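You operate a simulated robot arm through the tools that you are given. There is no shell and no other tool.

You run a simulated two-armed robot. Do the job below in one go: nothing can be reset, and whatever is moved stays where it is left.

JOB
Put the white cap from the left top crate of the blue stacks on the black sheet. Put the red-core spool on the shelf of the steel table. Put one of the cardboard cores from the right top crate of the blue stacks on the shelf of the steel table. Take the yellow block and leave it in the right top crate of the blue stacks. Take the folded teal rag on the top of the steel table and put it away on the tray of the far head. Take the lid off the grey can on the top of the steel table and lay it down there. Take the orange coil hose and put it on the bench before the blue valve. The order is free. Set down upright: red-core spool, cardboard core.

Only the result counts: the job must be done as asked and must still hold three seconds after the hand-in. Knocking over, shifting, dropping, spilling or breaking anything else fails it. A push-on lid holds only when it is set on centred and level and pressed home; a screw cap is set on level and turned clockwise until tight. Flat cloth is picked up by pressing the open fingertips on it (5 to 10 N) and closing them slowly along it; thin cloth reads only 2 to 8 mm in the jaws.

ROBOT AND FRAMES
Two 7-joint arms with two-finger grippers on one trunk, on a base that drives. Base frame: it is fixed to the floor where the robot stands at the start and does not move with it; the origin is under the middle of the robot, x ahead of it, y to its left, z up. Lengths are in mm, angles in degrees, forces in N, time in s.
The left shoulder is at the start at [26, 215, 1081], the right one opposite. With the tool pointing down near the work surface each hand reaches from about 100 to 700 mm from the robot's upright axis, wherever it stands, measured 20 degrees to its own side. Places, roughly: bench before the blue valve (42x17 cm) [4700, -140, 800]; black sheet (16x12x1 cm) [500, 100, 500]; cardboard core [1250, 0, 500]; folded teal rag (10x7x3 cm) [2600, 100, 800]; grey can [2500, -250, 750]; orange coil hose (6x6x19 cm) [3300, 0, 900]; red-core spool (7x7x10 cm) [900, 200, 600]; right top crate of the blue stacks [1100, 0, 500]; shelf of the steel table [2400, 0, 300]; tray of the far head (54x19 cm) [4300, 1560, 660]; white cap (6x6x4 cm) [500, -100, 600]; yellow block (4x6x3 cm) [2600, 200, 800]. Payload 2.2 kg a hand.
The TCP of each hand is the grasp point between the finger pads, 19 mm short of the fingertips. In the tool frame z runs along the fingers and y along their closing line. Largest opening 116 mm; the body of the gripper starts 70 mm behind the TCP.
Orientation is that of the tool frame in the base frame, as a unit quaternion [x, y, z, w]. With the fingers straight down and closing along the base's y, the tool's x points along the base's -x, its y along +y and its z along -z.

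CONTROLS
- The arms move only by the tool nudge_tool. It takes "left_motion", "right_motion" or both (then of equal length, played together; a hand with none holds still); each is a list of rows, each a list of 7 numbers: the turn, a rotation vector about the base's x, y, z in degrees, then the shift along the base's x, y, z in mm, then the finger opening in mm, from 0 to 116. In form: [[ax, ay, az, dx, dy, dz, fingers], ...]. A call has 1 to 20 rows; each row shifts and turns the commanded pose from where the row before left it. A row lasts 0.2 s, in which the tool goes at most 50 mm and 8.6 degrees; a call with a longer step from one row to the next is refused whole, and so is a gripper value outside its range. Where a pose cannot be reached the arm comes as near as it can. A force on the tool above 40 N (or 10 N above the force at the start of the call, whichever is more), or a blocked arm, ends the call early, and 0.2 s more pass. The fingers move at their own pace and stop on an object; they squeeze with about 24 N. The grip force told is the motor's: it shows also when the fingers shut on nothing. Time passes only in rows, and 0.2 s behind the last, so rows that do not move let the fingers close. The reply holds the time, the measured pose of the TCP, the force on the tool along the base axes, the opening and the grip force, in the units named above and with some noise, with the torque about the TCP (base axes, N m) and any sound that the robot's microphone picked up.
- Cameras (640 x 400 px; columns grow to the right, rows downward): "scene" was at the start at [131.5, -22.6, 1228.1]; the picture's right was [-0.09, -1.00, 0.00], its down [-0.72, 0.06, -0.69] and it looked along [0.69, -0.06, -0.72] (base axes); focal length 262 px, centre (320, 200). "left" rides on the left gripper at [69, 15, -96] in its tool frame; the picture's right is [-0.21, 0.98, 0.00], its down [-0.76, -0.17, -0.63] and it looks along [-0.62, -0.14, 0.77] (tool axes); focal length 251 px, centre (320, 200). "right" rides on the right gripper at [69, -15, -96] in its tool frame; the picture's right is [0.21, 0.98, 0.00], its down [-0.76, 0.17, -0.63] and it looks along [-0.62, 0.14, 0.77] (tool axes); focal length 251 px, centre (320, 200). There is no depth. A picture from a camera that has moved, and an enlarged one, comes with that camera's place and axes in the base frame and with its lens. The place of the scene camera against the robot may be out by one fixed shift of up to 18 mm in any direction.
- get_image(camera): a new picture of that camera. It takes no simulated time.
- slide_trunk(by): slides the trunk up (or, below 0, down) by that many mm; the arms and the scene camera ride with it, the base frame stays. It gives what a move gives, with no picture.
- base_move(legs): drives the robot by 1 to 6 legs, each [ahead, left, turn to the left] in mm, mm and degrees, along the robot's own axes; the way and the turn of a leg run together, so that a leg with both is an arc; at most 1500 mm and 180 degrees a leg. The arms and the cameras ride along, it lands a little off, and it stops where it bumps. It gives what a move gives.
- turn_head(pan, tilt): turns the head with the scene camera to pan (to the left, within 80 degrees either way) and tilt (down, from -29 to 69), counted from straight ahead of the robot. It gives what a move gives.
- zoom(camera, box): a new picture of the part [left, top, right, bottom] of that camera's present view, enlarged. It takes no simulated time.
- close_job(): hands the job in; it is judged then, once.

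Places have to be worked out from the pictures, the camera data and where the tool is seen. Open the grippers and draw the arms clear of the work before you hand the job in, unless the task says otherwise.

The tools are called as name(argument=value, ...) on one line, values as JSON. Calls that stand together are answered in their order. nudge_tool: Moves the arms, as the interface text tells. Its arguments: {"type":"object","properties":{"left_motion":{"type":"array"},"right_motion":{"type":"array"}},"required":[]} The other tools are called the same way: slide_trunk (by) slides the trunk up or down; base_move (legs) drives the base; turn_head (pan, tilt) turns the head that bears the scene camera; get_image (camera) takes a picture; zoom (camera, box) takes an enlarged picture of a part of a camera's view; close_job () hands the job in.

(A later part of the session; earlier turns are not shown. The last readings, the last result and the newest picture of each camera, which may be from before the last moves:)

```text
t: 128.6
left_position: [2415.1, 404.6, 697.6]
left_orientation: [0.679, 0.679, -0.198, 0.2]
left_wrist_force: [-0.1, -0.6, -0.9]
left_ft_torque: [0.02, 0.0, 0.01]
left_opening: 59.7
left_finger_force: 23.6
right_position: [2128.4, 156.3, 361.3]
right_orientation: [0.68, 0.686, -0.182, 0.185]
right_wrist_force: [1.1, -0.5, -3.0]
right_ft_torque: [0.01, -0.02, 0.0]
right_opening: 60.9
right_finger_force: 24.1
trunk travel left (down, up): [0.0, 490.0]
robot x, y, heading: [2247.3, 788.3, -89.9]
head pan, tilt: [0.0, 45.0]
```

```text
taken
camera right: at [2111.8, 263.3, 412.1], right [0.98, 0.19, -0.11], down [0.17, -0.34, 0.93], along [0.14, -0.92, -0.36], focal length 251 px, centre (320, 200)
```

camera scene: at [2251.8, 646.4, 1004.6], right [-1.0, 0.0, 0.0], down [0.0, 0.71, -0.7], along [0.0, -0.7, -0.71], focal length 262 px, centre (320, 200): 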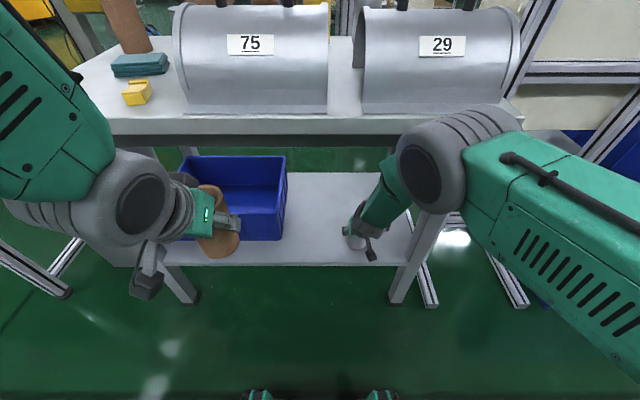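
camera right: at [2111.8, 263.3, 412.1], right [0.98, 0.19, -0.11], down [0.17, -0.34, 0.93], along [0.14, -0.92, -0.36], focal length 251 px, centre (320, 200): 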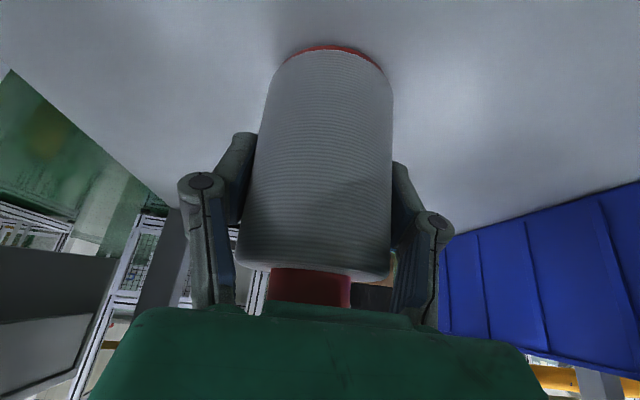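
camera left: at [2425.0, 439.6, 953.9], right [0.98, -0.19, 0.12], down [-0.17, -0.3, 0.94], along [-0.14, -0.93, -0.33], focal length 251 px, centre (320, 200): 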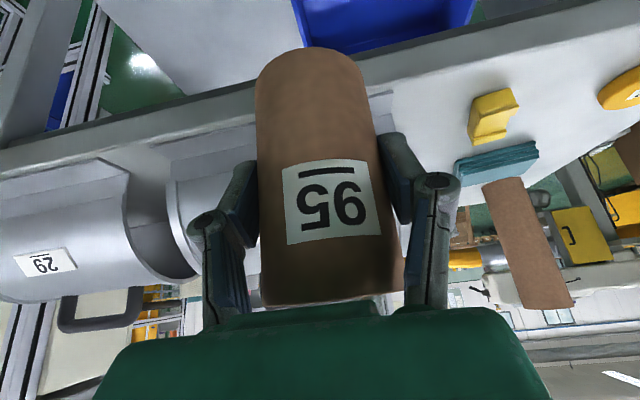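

Good posture, spool upright over the shelf. I lower step by step.

nudge_tool(right_motion=[[0, 0, 0, 0, 0, -5, 45], [0, 0, 0, 0, 0, -5, 45], [0, 0, 0, 0, 0, 0, 45]])

nudge_tool(right_motion=[[0, 0, 0, 0, 0, -3, 45], [0, 0, 0, 0, 0, -3, 45], [0, 0, 0, 0, 0, 0, 45]])

nudge_tool(right_motion=[[0, 0, 0, 0, 0, -3, 45], [0, 0, 0, 0, 0, 0, 45]])

get_image(camera="right")

```text
t: 129.4
left_position: [2415.8, 404.8, 698.7]
left_orientation: [0.678, 0.679, -0.198, 0.2]
left_wrist_force: [0.0, 0.1, -0.5]
left_ft_torque: [-0.02, 0.02, -0.02]
left_opening: 59.6
left_finger_force: 24.2
right_position: [2128.5, 157.0, 352.7]
right_orientation: [0.68, 0.685, -0.183, 0.186]
right_wrist_force: [-1.6, 2.6, 7.8]
right_ft_torque: [0.2, -0.31, 0.05]
right_opening: 61.1
right_finger_force: 23.6
trunk travel left (down, up): [0.0, 490.0]
robot x, y, heading: [2249.6, 781.8, -90.0]
head pan, tilt: [0.0, 45.0]
```

```text
t: 130.2
left_position: [2415.8, 405.2, 699.7]
left_orientation: [0.677, 0.679, -0.198, 0.201]
left_wrist_force: [0.1, 0.8, -1.0]
left_ft_torque: [-0.02, 0.02, 0.0]
left_opening: 59.8
left_finger_force: 23.3
right_position: [2128.7, 155.1, 347.2]
right_orientation: [0.68, 0.685, -0.184, 0.185]
right_wrist_force: [1.2, -4.2, 13.5]
right_ft_torque: [-0.26, 0.13, 0.05]
right_opening: 61.2
right_finger_force: 24.0
trunk travel left (down, up): [0.0, 490.0]
robot x, y, heading: [2242.1, 785.9, -90.0]
head pan, tilt: [0.0, 45.0]
```

```text
t: 130.8
left_position: [2416.0, 406.3, 698.8]
left_orientation: [0.677, 0.679, -0.199, 0.2]
left_wrist_force: [-0.1, 0.1, -0.1]
left_ft_torque: [-0.01, 0.0, 0.01]
left_opening: 59.6
left_finger_force: 24.3
right_position: [2128.9, 155.3, 345.9]
right_orientation: [0.679, 0.685, -0.185, 0.186]
right_wrist_force: [0.1, 1.9, 29.1]
right_ft_torque: [-0.02, 0.06, 0.13]
right_opening: 61.3
right_finger_force: 23.9
trunk travel left (down, up): [0.0, 490.0]
robot x, y, heading: [2245.4, 783.1, -90.1]
head pan, tilt: [0.0, 45.0]
```

```text
taken
camera right: at [2111.5, 262.5, 395.5], right [0.98, 0.19, -0.11], down [0.17, -0.33, 0.93], along [0.14, -0.92, -0.36], focal length 251 px, centre (320, 200)
```

right: 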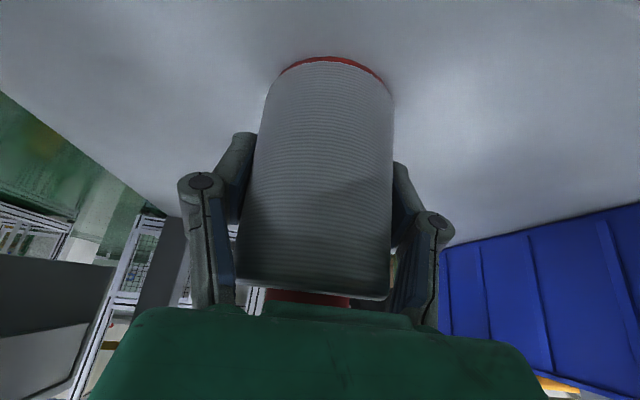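

The spool is standing on the shelf (29 N). I relieve slightly, open the fingers, and back out along the tool axis.

nudge_tool(right_motion=[[0, 0, 0, 0, 0, 1.5, 45], [0, 0, 0, 0, 0, 0, 63], [0, 0, 0, 0, 0, 0, 68], [0, 0, 0, 0, 0, 0, 80], [0, 0, 0, 0, 0, 0, 92], [0, 0, 0, 0, 0, 0, 92]])

get_image(camera="right")

```text
t: 132.2
left_position: [2416.4, 405.5, 699.1]
left_orientation: [0.678, 0.679, -0.197, 0.2]
left_wrist_force: [0.3, 0.9, 0.5]
left_ft_torque: [0.04, -0.03, -0.02]
left_opening: 59.7
left_finger_force: 23.6
right_position: [2127.4, 156.0, 344.2]
right_orientation: [0.681, 0.685, -0.182, 0.184]
right_wrist_force: [-0.2, 0.2, 0.3]
right_ft_torque: [0.0, 0.01, 0.01]
right_opening: 92.3
right_finger_force: 0.0
trunk travel left (down, up): [0.0, 490.0]
robot x, y, heading: [2243.3, 786.7, -89.8]
head pan, tilt: [0.0, 45.0]
```

```text
taken
camera right: at [2111.4, 262.7, 394.7], right [0.98, 0.19, -0.11], down [0.17, -0.34, 0.93], along [0.14, -0.92, -0.36], focal length 251 px, centre (320, 200)
```

right: 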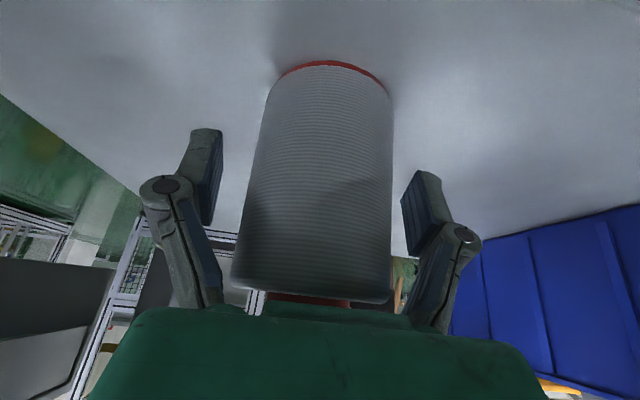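

It stands free. I back the hand out along its axis and then away from the table.

nudge_tool(right_motion=[[0, 0, 0, 0, 12, 20, 92], [0, 0, 0, 0, 18, 31, 92], [0, 0, 0, 0, 20, 34, 92], [0, 0, 0, 0, 25, 20, 92], [0, 0, 0, 0, 40, 0, 92], [0, 0, 0, 0, 40, 0, 92], [0, 0, 0, 0, 40, 0, 92], [0, 0, 0, 0, 0, 0, 92]])

get_image(camera="right")

get_image(camera="scene")

```text
t: 134.0
left_position: [2415.5, 405.4, 698.4]
left_orientation: [0.678, 0.679, -0.198, 0.2]
left_wrist_force: [0.7, -0.2, -0.5]
left_ft_torque: [-0.01, 0.01, -0.01]
left_opening: 59.5
left_finger_force: 23.7
right_position: [2129.2, 348.5, 449.7]
right_orientation: [0.681, 0.685, -0.182, 0.184]
right_wrist_force: [0.8, 0.2, -0.4]
right_ft_torque: [0.03, -0.01, -0.03]
right_opening: 91.9
right_finger_force: 0.0
trunk travel left (down, up): [0.0, 490.0]
robot x, y, heading: [2244.2, 786.3, -90.1]
head pan, tilt: [0.0, 45.0]
```

```text
taken
camera right: at [2112.2, 456.4, 500.1], right [0.98, 0.19, -0.11], down [0.17, -0.34, 0.93], along [0.14, -0.92, -0.36], focal length 251 px, centre (320, 200)
```

right: 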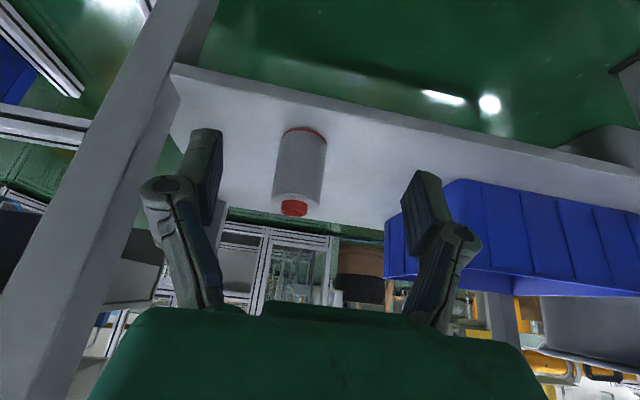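

```text
taken
camera scene: at [2252.0, 647.3, 1004.7], right [-1.0, 0.0, 0.0], down [0.0, 0.71, -0.7], along [0.0, -0.7, -0.71], focal length 262 px, centre (320, 200)
```

scene: 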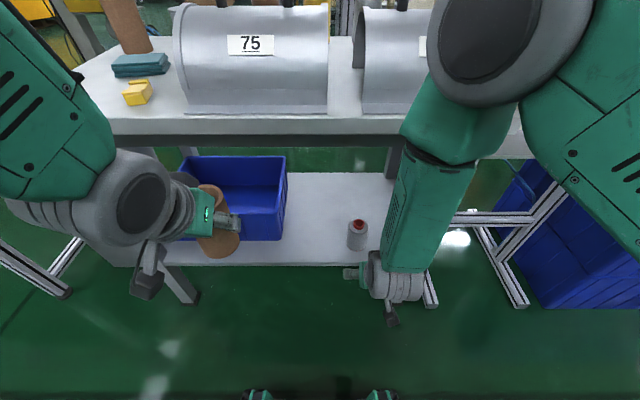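

The spool stands upright on the shelf at about (2128,156). I raise the right hand out of the way and strafe right so that the left hand lines up with the free spot near x=2275.

nudge_tool(right_motion=[[0, 0, 0, 0, 15, 35, 92], [0, 0, 0, 0, 15, 35, 92], [0, 0, 0, 0, 15, 35, 92], [0, 0, 0, 0, 15, 35, 92], [0, 0, 0, 0, 0, 35, 92], [0, 0, 0, 0, 0, 35, 92], [0, 0, 0, 0, 0, 35, 92], [0, 0, 0, 0, 0, 0, 92]])

base_move(legs=[[0, -130, 0]])

get_image(camera="scene")

```text
t: 135.1
left_position: [2415.8, 406.4, 698.7]
left_orientation: [0.678, 0.678, -0.198, 0.201]
left_wrist_force: [-0.5, 0.9, 0.3]
left_ft_torque: [-0.01, 0.0, 0.0]
left_opening: 59.5
left_finger_force: 23.9
right_position: [2122.3, 469.5, 537.1]
right_orientation: [0.709, 0.688, -0.105, 0.114]
right_wrist_force: [-0.4, -0.2, 0.4]
right_ft_torque: [-0.02, 0.03, 0.03]
right_opening: 91.9
right_finger_force: 0.1
trunk travel left (down, up): [0.0, 490.0]
robot x, y, heading: [2243.2, 782.7, -89.5]
head pan, tilt: [0.0, 45.0]
stopped in row 5 (right hand): the arm was blocked; the commanded pose is now the measured one
```

```text
t: 136.4
left_position: [2293.5, 406.1, 696.1]
left_orientation: [0.677, 0.68, -0.2, 0.198]
left_wrist_force: [0.9, 0.3, -2.4]
left_ft_torque: [-0.01, 0.03, -0.04]
left_opening: 60.0
left_finger_force: 24.3
right_position: [2001.2, 468.6, 539.8]
right_orientation: [0.703, 0.693, -0.112, 0.114]
right_wrist_force: [0.6, -0.1, 0.6]
right_ft_torque: [0.02, 0.03, 0.05]
right_opening: 91.7
right_finger_force: 0.3
trunk travel left (down, up): [0.0, 490.0]
robot x, y, heading: [2118.7, 782.8, -89.7]
head pan, tilt: [0.0, 45.0]
```

```text
taken
camera scene: at [2138.7, 647.9, 1004.6], right [-1.0, 0.0, 0.01], down [-0.01, 0.71, -0.71], along [-0.01, -0.71, -0.71], focal length 262 px, centre (320, 200)
```

scene: 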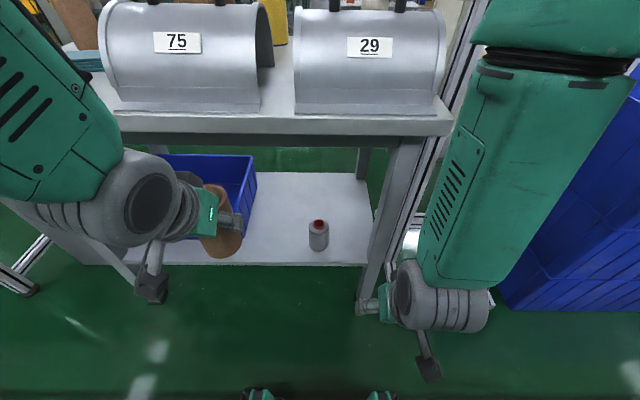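

Spool is fine on the shelf. Now I lower the left hand with the core in front of the table edge.

nudge_tool(left_motion=[[0, 0, 0, -2, -10, -32, 45], [0, 0, 0, -2, -10, -32, 45], [0, 0, 0, -2, -10, -32, 45], [0, 0, 0, -2, -10, -32, 45], [0, 0, 0, -2, -10, -32, 45], [0, 0, 0, -2, -10, -32, 45], [0, 0, 0, -2, -10, -32, 45], [0, 0, 0, -2, -5, -32, 45], [0, 0, 0, 0, 0, 0, 45]])

get_image(camera="left")

get_image(camera="scene")

```text
t: 138.4
left_position: [2271.0, 332.3, 441.9]
left_orientation: [0.677, 0.68, -0.195, 0.202]
left_wrist_force: [0.6, -0.2, 0.2]
left_ft_torque: [0.01, 0.06, -0.03]
left_opening: 59.3
left_finger_force: 24.4
right_position: [1998.9, 469.4, 540.1]
right_orientation: [0.703, 0.693, -0.109, 0.118]
right_wrist_force: [0.6, 0.4, 0.2]
right_ft_torque: [-0.01, 0.02, -0.01]
right_opening: 91.9
right_finger_force: 0.1
trunk travel left (down, up): [0.0, 490.0]
robot x, y, heading: [2118.4, 787.8, -89.7]
head pan, tilt: [0.0, 45.0]
```

```text
taken
camera left: at [2284.4, 443.0, 485.4], right [0.98, -0.18, 0.12], down [-0.17, -0.3, 0.94], along [-0.13, -0.94, -0.32], focal length 251 px, centre (320, 200)
```

left: 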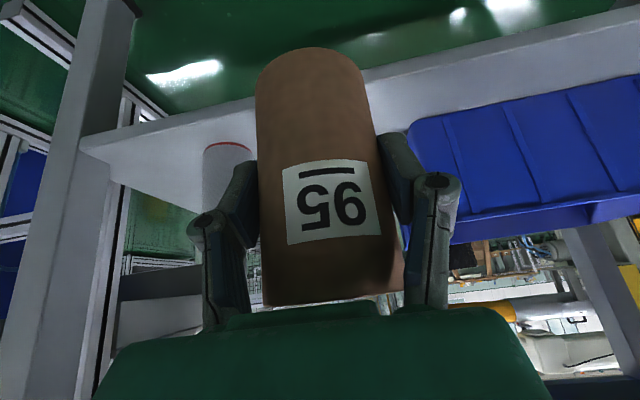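

```text
taken
camera scene: at [2129.0, 646.6, 1004.6], right [-1.0, 0.0, 0.0], down [0.0, 0.71, -0.7], along [0.0, -0.7, -0.71], focal length 262 px, centre (320, 200)
```

scene: 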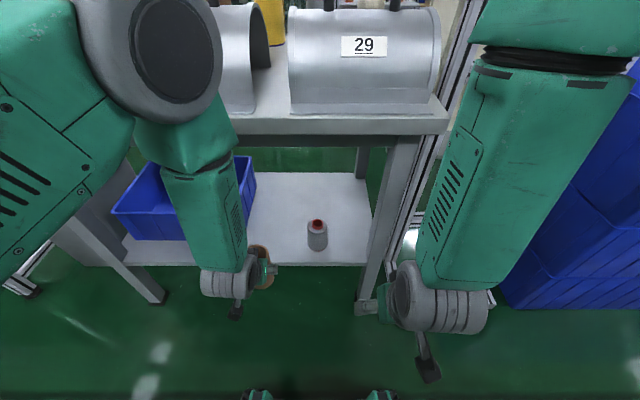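

The core is ready in front of the shelf; the tilt is 0.8° too large, which I correct while moving in to y≈155.

nudge_tool(left_motion=[[0.4, 0, 0, 0, -25, -6, 45], [0.4, 0, 0, 0, -25, -6, 45], [0, 0, 0, 0, -25, -6, 45], [0, 0, 0, 0, -25, -6, 45], [0, 0, 0, 0, -25, -6, 45], [0, 0, 0, 0, -25, -6, 45], [0, 0, 0, 0, -25, -6, 45], [0, 0, 0, 0, 0, 0, 45]])

get_image(camera="left")

get_image(camera="scene")

```text
t: 140.2
left_position: [2267.8, 156.8, 403.6]
left_orientation: [0.679, 0.68, -0.192, 0.198]
left_wrist_force: [-0.8, -0.8, -0.2]
left_ft_torque: [-0.03, 0.0, 0.02]
left_opening: 59.6
left_finger_force: 23.9
right_position: [1994.4, 468.9, 539.5]
right_orientation: [0.703, 0.692, -0.108, 0.121]
right_wrist_force: [0.2, -0.1, 0.1]
right_ft_torque: [0.01, 0.0, -0.01]
right_opening: 92.1
right_finger_force: 0.1
trunk travel left (down, up): [0.0, 490.0]
robot x, y, heading: [2118.3, 787.6, -89.8]
head pan, tilt: [0.0, 45.0]
```

```text
taken
camera left: at [2280.5, 266.5, 448.7], right [0.98, -0.18, 0.12], down [-0.17, -0.31, 0.94], along [-0.13, -0.93, -0.33], focal length 251 px, centre (320, 200)
```

left: 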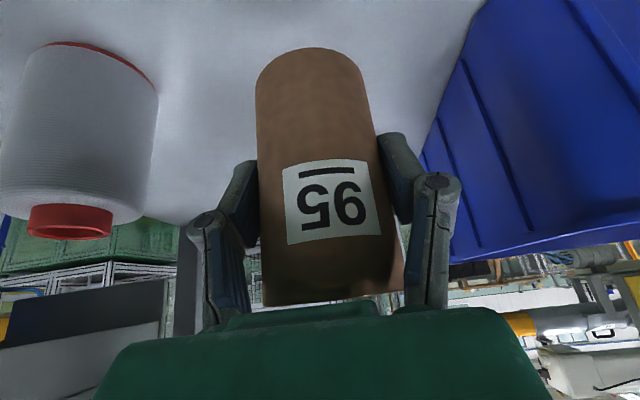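

```text
taken
camera scene: at [2124.7, 646.1, 1004.6], right [-1.0, 0.0, 0.0], down [0.0, 0.71, -0.7], along [0.0, -0.7, -0.71], focal length 262 px, centre (320, 200)
```

scene: 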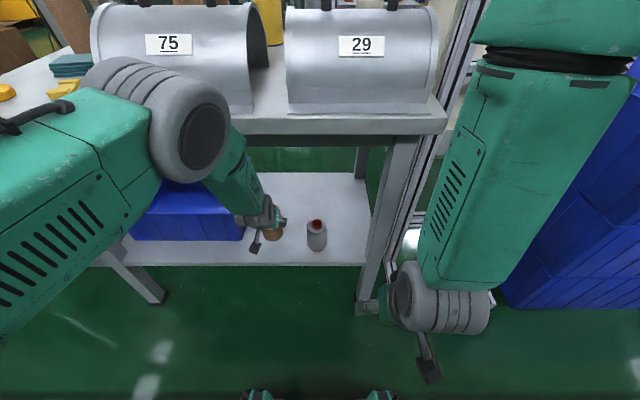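

The core is between spool and box with good gaps. I lower it to the shelf step by step.

nudge_tool(left_motion=[[0, 0, 0, 0, 0, -15, 45], [0, 0, 0, 0, 0, -15, 45], [0, 0, 0, 0, 0, -4, 45], [0, 0, 0, 0, 0, 0, 45]])

nudge_tool(left_motion=[[0, 0, 0, 0, 0, -4, 45], [0, 0, 0, 0, 0, 0, 45]])

nudge_tool(left_motion=[[0, 0, 0, 0, 0, -3, 45], [0, 0, 0, 0, 0, 0, 45]])

```text
t: 141.2
left_position: [2268.8, 157.4, 369.3]
left_orientation: [0.679, 0.68, -0.191, 0.199]
left_wrist_force: [1.0, -0.2, 0.6]
left_ft_torque: [-0.01, -0.01, -0.01]
left_opening: 59.8
left_finger_force: 24.3
right_position: [1994.6, 468.7, 539.1]
right_orientation: [0.703, 0.692, -0.108, 0.12]
right_wrist_force: [1.2, -0.8, 0.4]
right_ft_torque: [-0.03, -0.02, 0.02]
right_opening: 91.9
right_finger_force: 0.2
trunk travel left (down, up): [0.0, 490.0]
robot x, y, heading: [2117.7, 784.6, -89.7]
head pan, tilt: [0.0, 45.0]
```

```text
t: 141.8
left_position: [2267.4, 156.8, 365.4]
left_orientation: [0.679, 0.68, -0.191, 0.199]
left_wrist_force: [0.5, 0.0, -0.4]
left_ft_torque: [0.0, -0.01, 0.02]
left_opening: 59.6
left_finger_force: 23.5
right_position: [1994.2, 469.5, 538.7]
right_orientation: [0.703, 0.692, -0.107, 0.12]
right_wrist_force: [0.0, -0.7, 0.2]
right_ft_torque: [0.01, -0.01, -0.02]
right_opening: 92.1
right_finger_force: 0.1
trunk travel left (down, up): [0.0, 490.0]
robot x, y, heading: [2119.7, 783.8, -89.8]
head pan, tilt: [0.0, 45.0]
```

```text
t: 142.4
left_position: [2267.0, 156.3, 360.5]
left_orientation: [0.679, 0.68, -0.191, 0.198]
left_wrist_force: [0.4, -0.4, -0.7]
left_ft_torque: [0.0, 0.01, 0.02]
left_opening: 59.7
left_finger_force: 23.9
right_position: [1993.8, 468.9, 539.3]
right_orientation: [0.704, 0.692, -0.108, 0.12]
right_wrist_force: [0.1, -1.0, 0.2]
right_ft_torque: [0.02, -0.01, 0.01]
right_opening: 91.9
right_finger_force: 0.0
trunk travel left (down, up): [0.0, 490.0]
robot x, y, heading: [2115.9, 784.4, -89.8]
head pan, tilt: [0.0, 45.0]
```

No contact yet at z≈360; I continue in 2 mm steps.

nudge_tool(left_motion=[[0, 0, 0, 0, 0, -2, 45], [0, 0, 0, 0, 0, 0, 45]])

nudge_tool(left_motion=[[0, 0, 0, 0, 0, -2, 45], [0, 0, 0, 0, 0, 0, 45]])

nudge_tool(left_motion=[[0, 0, 0, 0, 0, -2, 45], [0, 0, 0, 0, 0, 0, 45]])

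```text
t: 143.0
left_position: [2268.4, 155.8, 360.6]
left_orientation: [0.678, 0.681, -0.192, 0.199]
left_wrist_force: [0.2, 1.4, 8.0]
left_ft_torque: [0.27, 0.1, -0.02]
left_opening: 59.7
left_finger_force: 24.1
right_position: [1994.7, 469.6, 538.4]
right_orientation: [0.703, 0.693, -0.107, 0.12]
right_wrist_force: [0.1, 0.5, 0.6]
right_ft_torque: [-0.02, 0.01, 0.01]
right_opening: 92.4
right_finger_force: 0.0
trunk travel left (down, up): [0.0, 490.0]
robot x, y, heading: [2116.4, 786.3, -89.9]
head pan, tilt: [0.0, 45.0]
```

```text
t: 143.6
left_position: [2267.4, 156.2, 359.7]
left_orientation: [0.679, 0.68, -0.193, 0.201]
left_wrist_force: [1.1, -0.4, 18.4]
left_ft_torque: [0.01, 0.06, 0.07]
left_opening: 59.6
left_finger_force: 24.3
right_position: [1993.7, 469.1, 539.9]
right_orientation: [0.703, 0.693, -0.108, 0.121]
right_wrist_force: [-0.2, 1.0, -0.5]
right_ft_torque: [0.0, 0.01, -0.02]
right_opening: 92.0
right_finger_force: 0.0
trunk travel left (down, up): [0.0, 490.0]
robot x, y, heading: [2114.3, 786.0, -89.9]
head pan, tilt: [0.0, 45.0]
```

```text
t: 144.2
left_position: [2267.1, 155.4, 358.3]
left_orientation: [0.679, 0.68, -0.193, 0.2]
left_wrist_force: [1.9, -6.4, 19.7]
left_ft_torque: [-0.26, -0.03, 0.02]
left_opening: 59.7
left_finger_force: 23.9
right_position: [1992.7, 469.2, 539.4]
right_orientation: [0.704, 0.692, -0.108, 0.121]
right_wrist_force: [0.8, -0.2, 0.1]
right_ft_torque: [-0.02, 0.01, 0.03]
right_opening: 91.9
right_finger_force: 0.1
trunk travel left (down, up): [0.0, 490.0]
robot x, y, heading: [2117.8, 786.7, -89.8]
head pan, tilt: [0.0, 45.0]
```

The core is on the shelf (≈20 N). I relieve 1.5 mm, open, and back out along the tool axis.

nudge_tool(left_motion=[[0, 0, 0, 0, 0, 1.5, 45], [0, 0, 0, 0, 0, 0, 62], [0, 0, 0, 0, 0, 0, 68], [0, 0, 0, 0, 0, 0, 80], [0, 0, 0, 0, 0, 0, 90], [0, 0, 0, 0, 0, 0, 90]])

get_image(camera="left")

nudge_tool(left_motion=[[0, 0, 0, 0, 12, 20, 90], [0, 0, 0, 0, 19, 30, 90], [0, 0, 0, 0, 20, 32, 90], [0, 0, 0, 0, 30, 15, 90], [0, 0, 0, 0, 35, 0, 90], [0, 0, 0, 0, 35, 0, 90], [0, 0, 0, 0, 35, 0, 90], [0, 0, 0, 0, 0, 0, 90]])

get_image(camera="left")

get_image(camera="scene")

```text
t: 145.6
left_position: [2266.8, 158.1, 356.6]
left_orientation: [0.679, 0.68, -0.191, 0.198]
left_wrist_force: [-0.1, 0.4, -0.7]
left_ft_torque: [0.05, -0.02, 0.01]
left_opening: 90.2
left_finger_force: 0.0
right_position: [1993.7, 469.4, 539.7]
right_orientation: [0.703, 0.693, -0.108, 0.119]
right_wrist_force: [0.2, 0.5, 0.4]
right_ft_torque: [0.01, -0.03, -0.02]
right_opening: 91.7
right_finger_force: 0.1
trunk travel left (down, up): [0.0, 490.0]
robot x, y, heading: [2120.6, 786.4, -90.0]
head pan, tilt: [0.0, 45.0]
```

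```text
taken
camera left: at [2280.1, 267.4, 401.7], right [0.98, -0.18, 0.12], down [-0.17, -0.31, 0.94], along [-0.13, -0.93, -0.33], focal length 251 px, centre (320, 200)
```

left: 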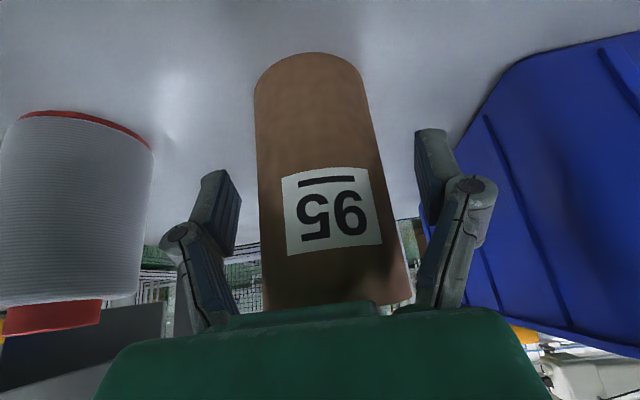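

```text
t: 147.4
left_position: [2266.7, 344.8, 452.7]
left_orientation: [0.679, 0.68, -0.191, 0.199]
left_wrist_force: [0.4, 0.5, 0.6]
left_ft_torque: [0.03, -0.02, -0.03]
left_opening: 90.2
left_finger_force: 0.0
right_position: [1993.7, 469.4, 538.8]
right_orientation: [0.703, 0.693, -0.108, 0.119]
right_wrist_force: [0.2, 0.1, 0.3]
right_ft_torque: [-0.03, 0.0, 0.02]
right_opening: 91.9
right_finger_force: 0.1
trunk travel left (down, up): [0.0, 490.0]
robot x, y, heading: [2117.2, 784.4, -90.0]
head pan, tilt: [0.0, 45.0]
```

```text
taken
camera left: at [2279.6, 454.3, 498.9], right [0.98, -0.18, 0.12], down [-0.17, -0.31, 0.94], along [-0.13, -0.94, -0.33], focal length 251 px, centre (320, 200)
```

left: 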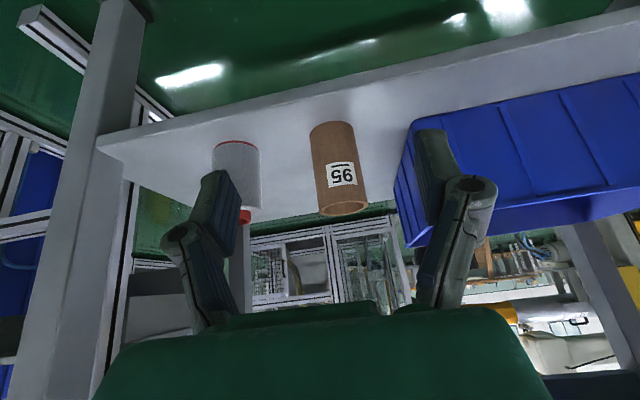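

```text
taken
camera scene: at [2124.2, 646.8, 1004.6], right [-1.0, 0.0, 0.0], down [0.0, 0.71, -0.7], along [0.0, -0.7, -0.71], focal length 262 px, centre (320, 200)
```

scene: 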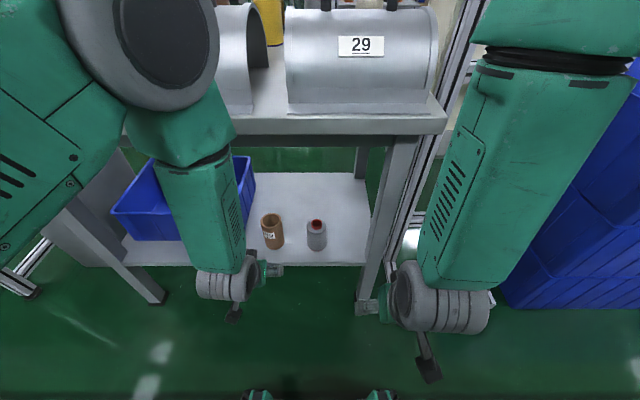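

Spool and core both stand upright on the shelf. I back off, raise the trunk, and bring the hands to a vertical working pose for the table top.

base_move(legs=[[-160, 0, 0]])

slide_trunk(by=340)

get_image(camera="scene")

```text
t: 148.8
left_position: [2264.9, 503.8, 454.8]
left_orientation: [0.678, 0.681, -0.191, 0.199]
left_wrist_force: [0.2, -0.1, -0.3]
left_ft_torque: [0.02, -0.01, 0.02]
left_opening: 90.0
left_finger_force: 0.1
right_position: [1993.1, 627.2, 539.1]
right_orientation: [0.703, 0.692, -0.107, 0.12]
right_wrist_force: [-0.3, -0.2, -0.1]
right_ft_torque: [0.01, 0.02, -0.01]
right_opening: 91.9
right_finger_force: 0.0
trunk travel left (down, up): [0.0, 490.0]
robot x, y, heading: [2122.3, 942.0, -89.6]
head pan, tilt: [0.0, 45.0]
```

```text
t: 152.1
left_position: [2266.4, 503.8, 794.6]
left_orientation: [0.679, 0.68, -0.192, 0.2]
left_wrist_force: [0.3, 0.6, -0.4]
left_ft_torque: [-0.02, 0.02, -0.06]
left_opening: 90.2
left_finger_force: 0.2
right_position: [1993.5, 627.8, 879.7]
right_orientation: [0.703, 0.693, -0.107, 0.121]
right_wrist_force: [-0.1, -0.4, -1.1]
right_ft_torque: [-0.01, -0.01, -0.04]
right_opening: 92.0
right_finger_force: 0.0
trunk travel left (down, up): [-340.0, 150.0]
robot x, y, heading: [2115.2, 943.1, -90.0]
head pan, tilt: [0.0, 45.0]
```

```text
taken
camera scene: at [2123.8, 803.5, 1344.6], right [-1.0, 0.0, 0.0], down [0.0, 0.71, -0.7], along [0.0, -0.7, -0.71], focal length 262 px, centre (320, 200)
```

scene: 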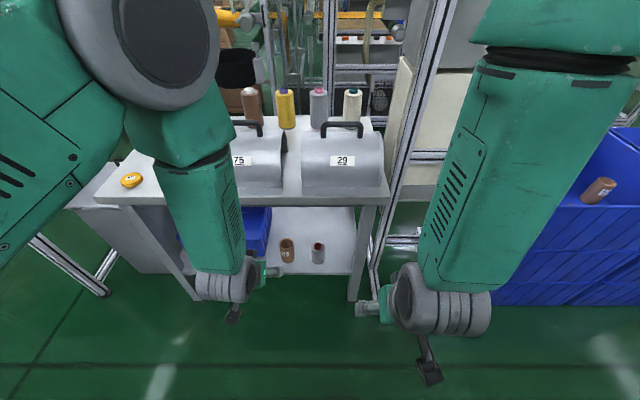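

I straighten both hands to point down at a comfortable height.

nudge_tool(left_motion=[[8, 0, 0, 10, -10, 25, 100], [8, 0, 0, 10, -10, 25, 100], [8, 0, 0, 10, -10, 25, 100], [8, 0, 0, 10, -10, 25, 100], [0, 0, 0, 10, -10, 25, 100], [0, 0, 0, 10, -10, 25, 100], [0, 0, 0, 0, 0, 0, 100]], right_motion=[[0, 0, 0, -10, -30, 10, 100], [4.7, 0, 0, -14, -30, 12, 100], [4.7, 0, 0, -14, -30, 12, 100], [4.7, 0, 0, -14, -30, 12, 100], [4.5, 0, 0, -14, -30, 12, 100], [0, 0, 0, -14, -30, 12, 100], [0, 0, 0, 0, 0, 0, 100]])

get_image(camera="scene")

```text
t: 153.7
left_position: [2325.5, 442.3, 944.2]
left_orientation: [0.708, 0.706, 0.003, 0.004]
left_wrist_force: [0.3, -0.6, 0.1]
left_ft_torque: [-0.01, -0.01, 0.02]
left_opening: 100.4
left_finger_force: 0.1
right_position: [1913.1, 448.6, 949.6]
right_orientation: [0.713, 0.701, 0.005, 0.005]
right_wrist_force: [0.0, 0.3, -0.4]
right_ft_torque: [0.01, -0.01, 0.0]
right_opening: 100.2
right_finger_force: 0.2
trunk travel left (down, up): [-340.0, 150.0]
robot x, y, heading: [2116.0, 943.3, -89.7]
head pan, tilt: [0.0, 45.0]
```

```text
taken
camera scene: at [2123.6, 802.5, 1344.5], right [-1.0, 0.0, 0.0], down [0.0, 0.71, -0.7], along [0.0, -0.7, -0.71], focal length 262 px, centre (320, 200)
```

scene: 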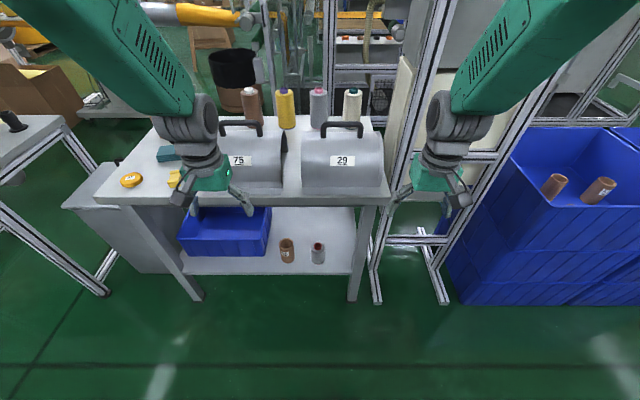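

Now I see the yellow block, teal rag and tape at the far end of the table. I strafe left about 390 mm to face them.

base_move(legs=[[0, 390, 0]])

get_image(camera="scene")

get_image(camera="left")

zoom(camera="scene", box=[180, 60, 440, 222])

```text
t: 156.1
left_position: [2713.3, 446.0, 944.3]
left_orientation: [0.706, 0.708, 0.004, 0.004]
left_wrist_force: [-0.7, 0.2, 0.0]
left_ft_torque: [-0.01, 0.01, -0.01]
left_opening: 100.0
left_finger_force: 0.0
right_position: [2301.4, 449.0, 949.1]
right_orientation: [0.711, 0.703, 0.006, 0.006]
right_wrist_force: [0.1, -0.7, 0.0]
right_ft_torque: [-0.01, 0.01, 0.0]
right_opening: 99.9
right_finger_force: 0.2
trunk travel left (down, up): [-340.0, 150.0]
robot x, y, heading: [2506.3, 941.8, -89.3]
head pan, tilt: [0.0, 45.0]
```

```text
taken
camera scene: at [2505.8, 804.5, 1344.5], right [-1.0, -0.01, 0.0], down [0.0, 0.71, -0.7], along [0.01, -0.7, -0.71], focal length 262 px, centre (320, 200)
```

scene: 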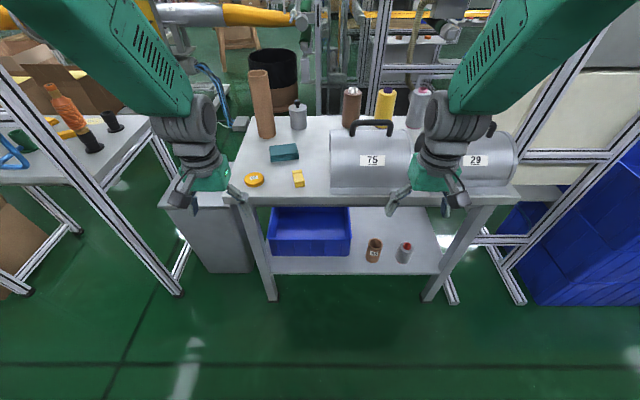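

```text
taken
camera left: at [2726.0, 514.4, 1040.8], right [0.98, -0.21, 0.01], down [-0.17, -0.76, 0.63], along [-0.12, -0.62, -0.77], focal length 251 px, centre (320, 200)
```

left: 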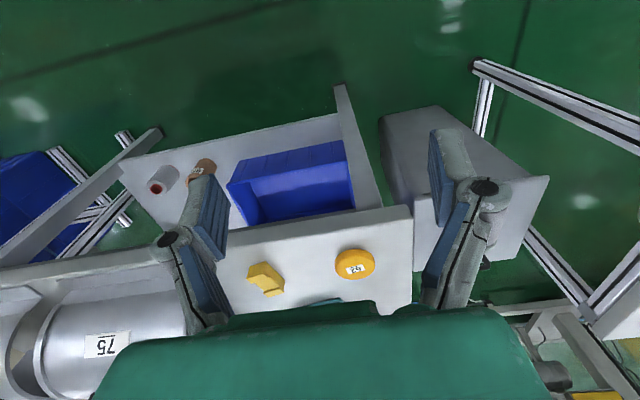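

```text
2.46 times, centred on (310, 141) of scene
camera zoom: at [2505.8, 804.5, 1344.5], right [-1.0, -0.01, 0.0], down [0.0, 0.71, -0.7], along [0.01, -0.7, -0.71], focal length 646 px, centre (345, 345)
```

zoom: 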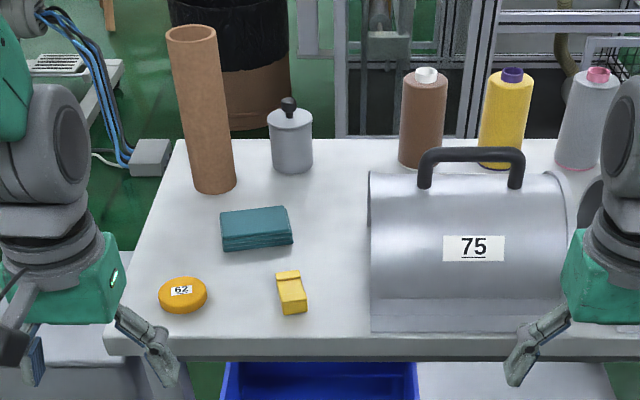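

The table top lies near z≈790 with front edge y≈250; block ≈(2580,195), rag ≈(2640,25), can ≈(2605,-165). I strafe 100 mm left, bring the right hand in front of the block, and drive ahead.

base_move(legs=[[0, 100, -0.6]])

nudge_tool(right_motion=[[0, 0, 0, 40, 0, 0, 90], [0, 0, 0, 40, 0, 0, 90], [0, 0, 0, 40, 0, 0, 90], [0, 0, 0, 40, 0, 0, 90], [0, 0, 0, 17, 0, 0, 90], [0, 0, 0, 0, 0, 0, 90]])

```text
t: 157.3
left_position: [2771.9, 445.6, 952.8]
left_orientation: [0.711, 0.703, 0.012, 0.017]
left_wrist_force: [-2.8, -1.1, 0.3]
left_ft_torque: [-0.02, -0.17, -0.02]
left_opening: 99.8
left_finger_force: 0.0
right_position: [2361.4, 454.7, 946.2]
right_orientation: [0.717, 0.697, 0.015, 0.017]
right_wrist_force: [-1.7, 0.9, 0.1]
right_ft_torque: [0.04, -0.2, -0.03]
right_opening: 100.2
right_finger_force: 0.1
trunk travel left (down, up): [-340.0, 150.0]
robot x, y, heading: [2597.3, 943.7, -90.1]
head pan, tilt: [0.0, 45.0]
```

```text
t: 158.7
left_position: [2822.1, 449.8, 944.2]
left_orientation: [0.709, 0.705, -0.004, 0.001]
left_wrist_force: [1.7, 1.2, -0.1]
left_ft_torque: [-0.02, 0.21, -0.02]
left_opening: 100.3
left_finger_force: 0.0
right_position: [2579.9, 453.2, 958.2]
right_orientation: [0.731, 0.682, 0.018, 0.012]
right_wrist_force: [1.5, -0.6, -1.0]
right_ft_torque: [0.03, 0.1, 0.04]
right_opening: 90.0
right_finger_force: 0.0
trunk travel left (down, up): [-340.0, 150.0]
robot x, y, heading: [2599.4, 947.1, -89.9]
head pan, tilt: [0.0, 45.0]
```

I let the arms settle and check the pose.

nudge_tool(right_motion=[[0, 0, 0, 0, 0, 0, 90], [0, 0, 0, 0, 0, 0, 90]])

get_image(camera="right")

get_image(camera="scene")

```text
t: 159.3
left_position: [2795.6, 448.2, 949.1]
left_orientation: [0.711, 0.703, 0.002, 0.009]
left_wrist_force: [0.2, 0.8, 0.4]
left_ft_torque: [-0.02, 0.02, 0.01]
left_opening: 99.9
left_finger_force: 0.0
right_position: [2547.2, 444.5, 962.7]
right_orientation: [0.74, 0.671, 0.032, 0.028]
right_wrist_force: [0.2, -0.2, 0.3]
right_ft_torque: [0.02, -0.04, 0.01]
right_opening: 90.1
right_finger_force: 0.1
trunk travel left (down, up): [-340.0, 150.0]
robot x, y, heading: [2593.9, 943.9, -90.0]
head pan, tilt: [0.0, 45.0]
```

```text
taken
camera right: at [2529.1, 513.9, 1060.7], right [0.99, 0.12, 0.09], down [0.04, -0.77, 0.64], along [0.14, -0.63, -0.77], focal length 251 px, centre (320, 200)
```

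right: 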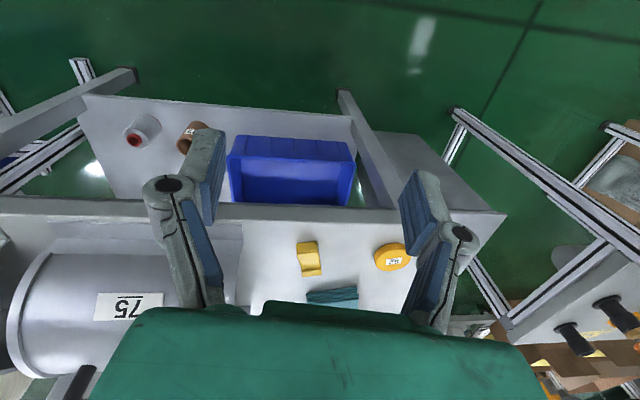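

```text
taken
camera scene: at [2588.8, 804.2, 1344.4], right [-1.0, 0.0, -0.01], down [0.01, 0.71, -0.7], along [0.0, -0.7, -0.71], focal length 262 px, centre (320, 200)
```

scene: 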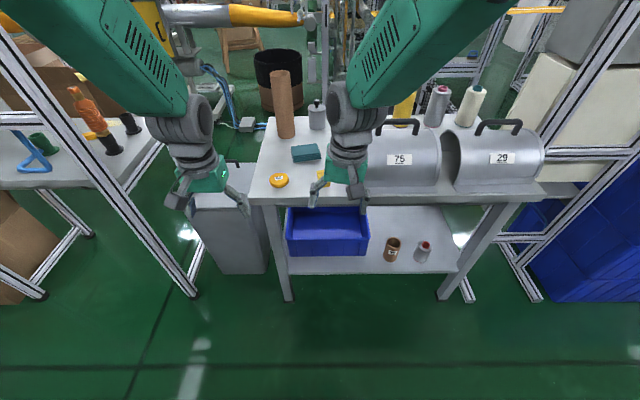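

The whole upper body still sways after the drive, so I wait for it to settle.

nudge_tool(right_motion=[[0, 0, 0, 0, 0, 0, 90], [0, 0, 0, 0, 0, 0, 90], [0, 0, 0, 0, 0, 0, 90], [0, 0, 0, 0, 0, 0, 90], [0, 0, 0, 0, 0, 0, 90], [0, 0, 0, 0, 0, 0, 90]])

nudge_tool(right_motion=[[0, 0, 0, 0, 0, 0, 90], [0, 0, 0, 0, 0, 0, 90]])

```text
t: 160.7
left_position: [2783.0, 448.4, 951.6]
left_orientation: [0.713, 0.702, 0.005, 0.013]
left_wrist_force: [-0.3, -0.4, 0.4]
left_ft_torque: [0.05, -0.08, 0.01]
left_opening: 100.0
left_finger_force: 0.0
right_position: [2541.9, 454.2, 956.8]
right_orientation: [0.73, 0.683, 0.024, 0.021]
right_wrist_force: [0.6, -0.1, 0.3]
right_ft_torque: [-0.07, -0.03, -0.02]
right_opening: 90.1
right_finger_force: 0.1
trunk travel left (down, up): [-340.0, 150.0]
robot x, y, heading: [2593.6, 948.3, -90.2]
head pan, tilt: [0.0, 45.0]
```

```text
t: 161.3
left_position: [2813.1, 448.5, 945.8]
left_orientation: [0.709, 0.705, -0.002, 0.005]
left_wrist_force: [0.9, -0.7, 0.6]
left_ft_torque: [0.01, 0.13, 0.01]
left_opening: 100.2
left_finger_force: 0.0
right_position: [2569.7, 450.1, 960.6]
right_orientation: [0.733, 0.679, 0.02, 0.019]
right_wrist_force: [2.2, 0.1, 0.1]
right_ft_torque: [0.06, 0.12, 0.01]
right_opening: 90.2
right_finger_force: 0.2
trunk travel left (down, up): [-340.0, 150.0]
robot x, y, heading: [2599.9, 946.2, -89.9]
head pan, tilt: [0.0, 45.0]
```

Still rocking sideways; I wait longer.

nudge_tool(right_motion=[[0, 0, 0, 0, 0, 0, 90], [0, 0, 0, 0, 0, 0, 90], [0, 0, 0, 0, 0, 0, 90], [0, 0, 0, 0, 0, 0, 90], [0, 0, 0, 0, 0, 0, 90], [0, 0, 0, 0, 0, 0, 90], [0, 0, 0, 0, 0, 0, 90], [0, 0, 0, 0, 0, 0, 90], [0, 0, 0, 0, 0, 0, 90], [0, 0, 0, 0, 0, 0, 90], [0, 0, 0, 0, 0, 0, 90], [0, 0, 0, 0, 0, 0, 90], [0, 0, 0, 0, 0, 0, 90], [0, 0, 0, 0, 0, 0, 90], [0, 0, 0, 0, 0, 0, 90], [0, 0, 0, 0, 0, 0, 90], [0, 0, 0, 0, 0, 0, 90], [0, 0, 0, 0, 0, 0, 90], [0, 0, 0, 0, 0, 0, 90], [0, 0, 0, 0, 0, 0, 90]])

nudge_tool(right_motion=[[0, 0, 0, 0, 0, 0, 90], [0, 0, 0, 0, 0, 0, 90]])

nudge_tool(right_motion=[[0, 0, 0, 0, 0, 0, 90], [0, 0, 0, 0, 0, 0, 90]])

```text
t: 165.5
left_position: [2796.9, 449.6, 948.6]
left_orientation: [0.711, 0.703, 0.002, 0.009]
left_wrist_force: [-0.4, 0.1, 0.2]
left_ft_torque: [-0.01, -0.01, -0.03]
left_opening: 100.2
left_finger_force: 0.1
right_position: [2552.2, 449.5, 960.7]
right_orientation: [0.735, 0.678, 0.026, 0.025]
right_wrist_force: [-0.6, 0.4, -0.1]
right_ft_torque: [-0.01, -0.01, 0.01]
right_opening: 89.9
right_finger_force: 0.0
trunk travel left (down, up): [-340.0, 150.0]
robot x, y, heading: [2593.3, 945.2, -90.3]
head pan, tilt: [0.0, 45.0]
```

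```text
t: 166.1
left_position: [2792.1, 447.9, 948.8]
left_orientation: [0.712, 0.702, 0.002, 0.01]
left_wrist_force: [-0.4, -0.2, 0.1]
left_ft_torque: [-0.01, -0.02, 0.0]
left_opening: 100.2
left_finger_force: 0.1
right_position: [2546.8, 448.4, 961.0]
right_orientation: [0.735, 0.677, 0.026, 0.025]
right_wrist_force: [-0.6, -0.8, -0.3]
right_ft_torque: [-0.04, 0.01, 0.0]
right_opening: 90.0
right_finger_force: 0.0
trunk travel left (down, up): [-340.0, 150.0]
robot x, y, heading: [2593.7, 946.3, -90.1]
head pan, tilt: [0.0, 45.0]
```

```text
t: 166.7
left_position: [2798.1, 450.2, 949.0]
left_orientation: [0.711, 0.703, 0.002, 0.009]
left_wrist_force: [0.0, -0.5, 0.5]
left_ft_torque: [0.01, 0.03, -0.03]
left_opening: 99.9
left_finger_force: 0.0
right_position: [2554.1, 449.8, 960.4]
right_orientation: [0.734, 0.678, 0.025, 0.023]
right_wrist_force: [-0.3, 0.2, -0.6]
right_ft_torque: [0.03, 0.01, -0.03]
right_opening: 89.6
right_finger_force: 0.1
trunk travel left (down, up): [-340.0, 150.0]
robot x, y, heading: [2596.8, 944.1, -90.1]
head pan, tilt: [0.0, 45.0]
```

The sway is dying out, but the body seems to lean slightly. I look to both sides to make sure the base is not pressing against something.

turn_head(pan=80, tilt=50)

get_image(camera="scene")

turn_head(pan=-80, tilt=50)

get_image(camera="scene")

```text
t: 168.2
left_position: [2796.0, 449.4, 949.0]
left_orientation: [0.712, 0.702, 0.002, 0.009]
left_wrist_force: [-0.3, 0.2, -0.1]
left_ft_torque: [0.01, -0.01, 0.0]
left_opening: 99.9
left_finger_force: 0.0
right_position: [2550.5, 448.7, 961.2]
right_orientation: [0.734, 0.678, 0.025, 0.024]
right_wrist_force: [0.2, -0.4, -0.5]
right_ft_torque: [-0.01, -0.01, -0.02]
right_opening: 89.8
right_finger_force: 0.1
trunk travel left (down, up): [-340.0, 150.0]
robot x, y, heading: [2598.0, 944.6, -90.1]
head pan, tilt: [80.0, 50.0]
```

```text
taken
camera scene: at [2678.8, 872.4, 1337.9], right [-0.18, -0.98, 0.0], down [-0.75, 0.14, -0.64], along [0.63, -0.11, -0.77], focal length 262 px, centre (320, 200)
```

scene: 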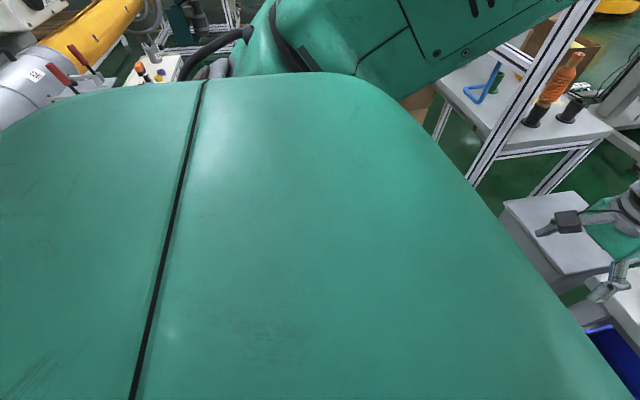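

```text
t: 170.7
left_position: [2796.7, 448.5, 948.3]
left_orientation: [0.711, 0.703, 0.002, 0.01]
left_wrist_force: [-0.2, -0.4, 0.2]
left_ft_torque: [-0.02, 0.02, 0.02]
left_opening: 99.8
left_finger_force: 0.1
right_position: [2550.8, 449.5, 961.0]
right_orientation: [0.734, 0.678, 0.026, 0.024]
right_wrist_force: [0.2, -0.1, 0.4]
right_ft_torque: [-0.01, -0.02, 0.03]
right_opening: 90.1
right_finger_force: 0.0
trunk travel left (down, up): [-340.0, 150.0]
robot x, y, heading: [2593.0, 947.3, -90.1]
head pan, tilt: [-80.0, 50.0]
```

```text
taken
camera scene: at [2526.7, 872.8, 1338.0], right [-0.17, 0.99, 0.0], down [0.75, 0.13, -0.64], along [-0.63, -0.11, -0.77], focal length 262 px, centre (320, 200)
```

scene: 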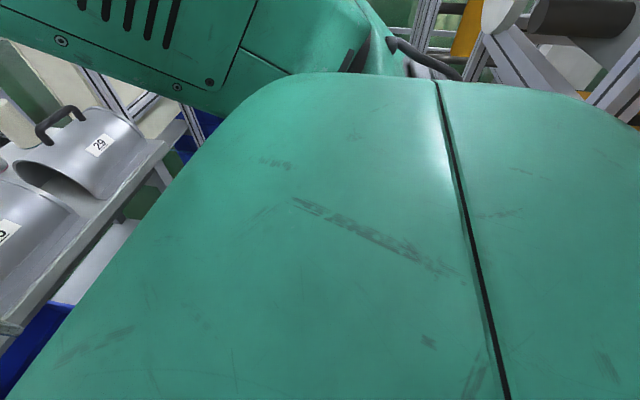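

The body is level and settled. I correct the right hand's orientation, shift it to x≈2590, then drive 240 mm ahead and let it settle.

nudge_tool(right_motion=[[0, 2, 2.3, 20, 0, 0, 90], [0, 2, 2.3, 20, 0, 0, 90], [0, 0, 0, 0, 0, 0, 90], [0, 0, 0, 0, 0, 0, 90]])

base_move(legs=[[240, 0, 0]])

turn_head(pan=0, tilt=55)

nudge_tool(right_motion=[[0, 0, 0, 0, 0, 0, 90], [0, 0, 0, 0, 0, 0, 90], [0, 0, 0, 0, 0, 0, 90], [0, 0, 0, 0, 0, 0, 90], [0, 0, 0, 0, 0, 0, 90], [0, 0, 0, 0, 0, 0, 90]])

get_image(camera="right")

get_image(camera="scene")

```text
t: 171.7
left_position: [2797.1, 449.3, 949.2]
left_orientation: [0.711, 0.703, 0.002, 0.01]
left_wrist_force: [0.2, 0.2, 0.1]
left_ft_torque: [-0.01, -0.01, -0.01]
left_opening: 100.1
left_finger_force: 0.0
right_position: [2590.8, 443.9, 966.7]
right_orientation: [0.704, 0.71, -0.004, 0.001]
right_wrist_force: [-0.9, 0.1, -0.1]
right_ft_torque: [0.01, 0.0, 0.0]
right_opening: 90.0
right_finger_force: 0.1
trunk travel left (down, up): [-340.0, 150.0]
robot x, y, heading: [2596.3, 946.5, -90.1]
head pan, tilt: [-80.0, 50.0]
```

```text
t: 173.4
left_position: [2794.3, 209.3, 949.0]
left_orientation: [0.712, 0.702, 0.002, 0.01]
left_wrist_force: [-0.1, -0.9, 0.4]
left_ft_torque: [0.02, 0.01, 0.02]
left_opening: 100.1
left_finger_force: 0.1
right_position: [2588.9, 209.3, 961.7]
right_orientation: [0.705, 0.71, -0.005, -0.004]
right_wrist_force: [0.8, 0.4, -0.1]
right_ft_torque: [0.0, 0.01, 0.04]
right_opening: 90.1
right_finger_force: 0.0
trunk travel left (down, up): [-340.0, 150.0]
robot x, y, heading: [2592.9, 711.0, -90.3]
head pan, tilt: [-80.0, 50.0]
```

```text
t: 175.0
left_position: [2794.7, 212.3, 951.2]
left_orientation: [0.713, 0.701, 0.001, 0.011]
left_wrist_force: [0.4, 0.4, 0.7]
left_ft_torque: [-0.01, -0.02, 0.01]
left_opening: 99.7
left_finger_force: 0.1
right_position: [2588.2, 209.6, 963.9]
right_orientation: [0.707, 0.707, -0.002, -0.001]
right_wrist_force: [0.0, 1.1, 0.5]
right_ft_torque: [0.02, 0.03, 0.03]
right_opening: 89.8
right_finger_force: 0.2
trunk travel left (down, up): [-340.0, 150.0]
robot x, y, heading: [2594.4, 705.9, -90.5]
head pan, tilt: [0.0, 55.0]
```

```text
t: 176.4
left_position: [2793.2, 212.5, 950.6]
left_orientation: [0.712, 0.702, 0.002, 0.009]
left_wrist_force: [0.1, 0.0, 0.3]
left_ft_torque: [0.0, 0.01, 0.02]
left_opening: 100.3
left_finger_force: 0.0
right_position: [2587.6, 209.2, 965.3]
right_orientation: [0.708, 0.707, -0.002, -0.001]
right_wrist_force: [0.7, 0.8, 0.6]
right_ft_torque: [0.02, 0.01, 0.02]
right_opening: 89.8
right_finger_force: 0.0
trunk travel left (down, up): [-340.0, 150.0]
robot x, y, heading: [2594.7, 706.3, -90.2]
head pan, tilt: [0.0, 55.0]
```

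```text
taken
camera right: at [2571.3, 277.3, 1062.9], right [0.98, 0.21, 0.0], down [0.17, -0.76, 0.63], along [0.13, -0.62, -0.77], focal length 251 px, centre (320, 200)
```

right: 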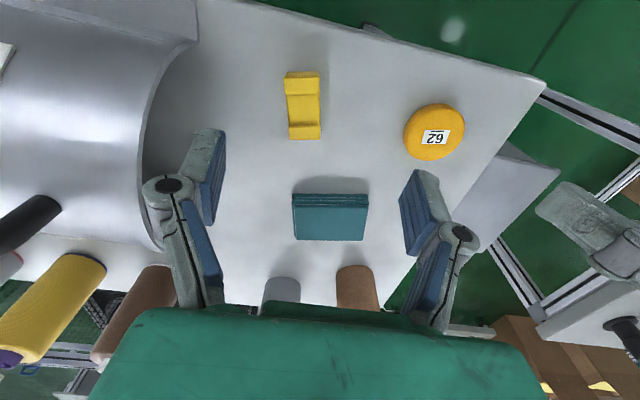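

```text
taken
camera scene: at [2601.6, 575.4, 1331.2], right [-1.0, 0.01, 0.0], down [0.0, 0.82, -0.57], along [0.0, -0.57, -0.82], focal length 262 px, centre (320, 200)
```

scene: 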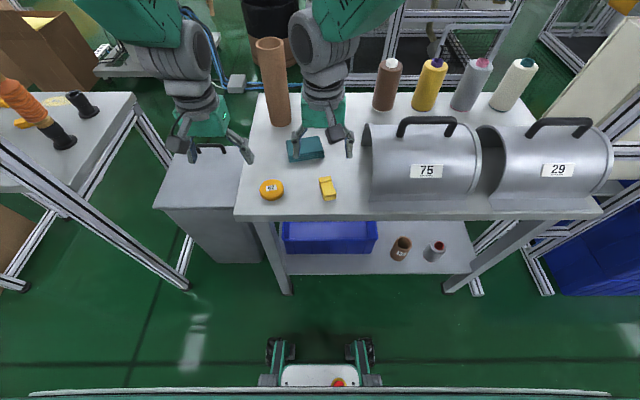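

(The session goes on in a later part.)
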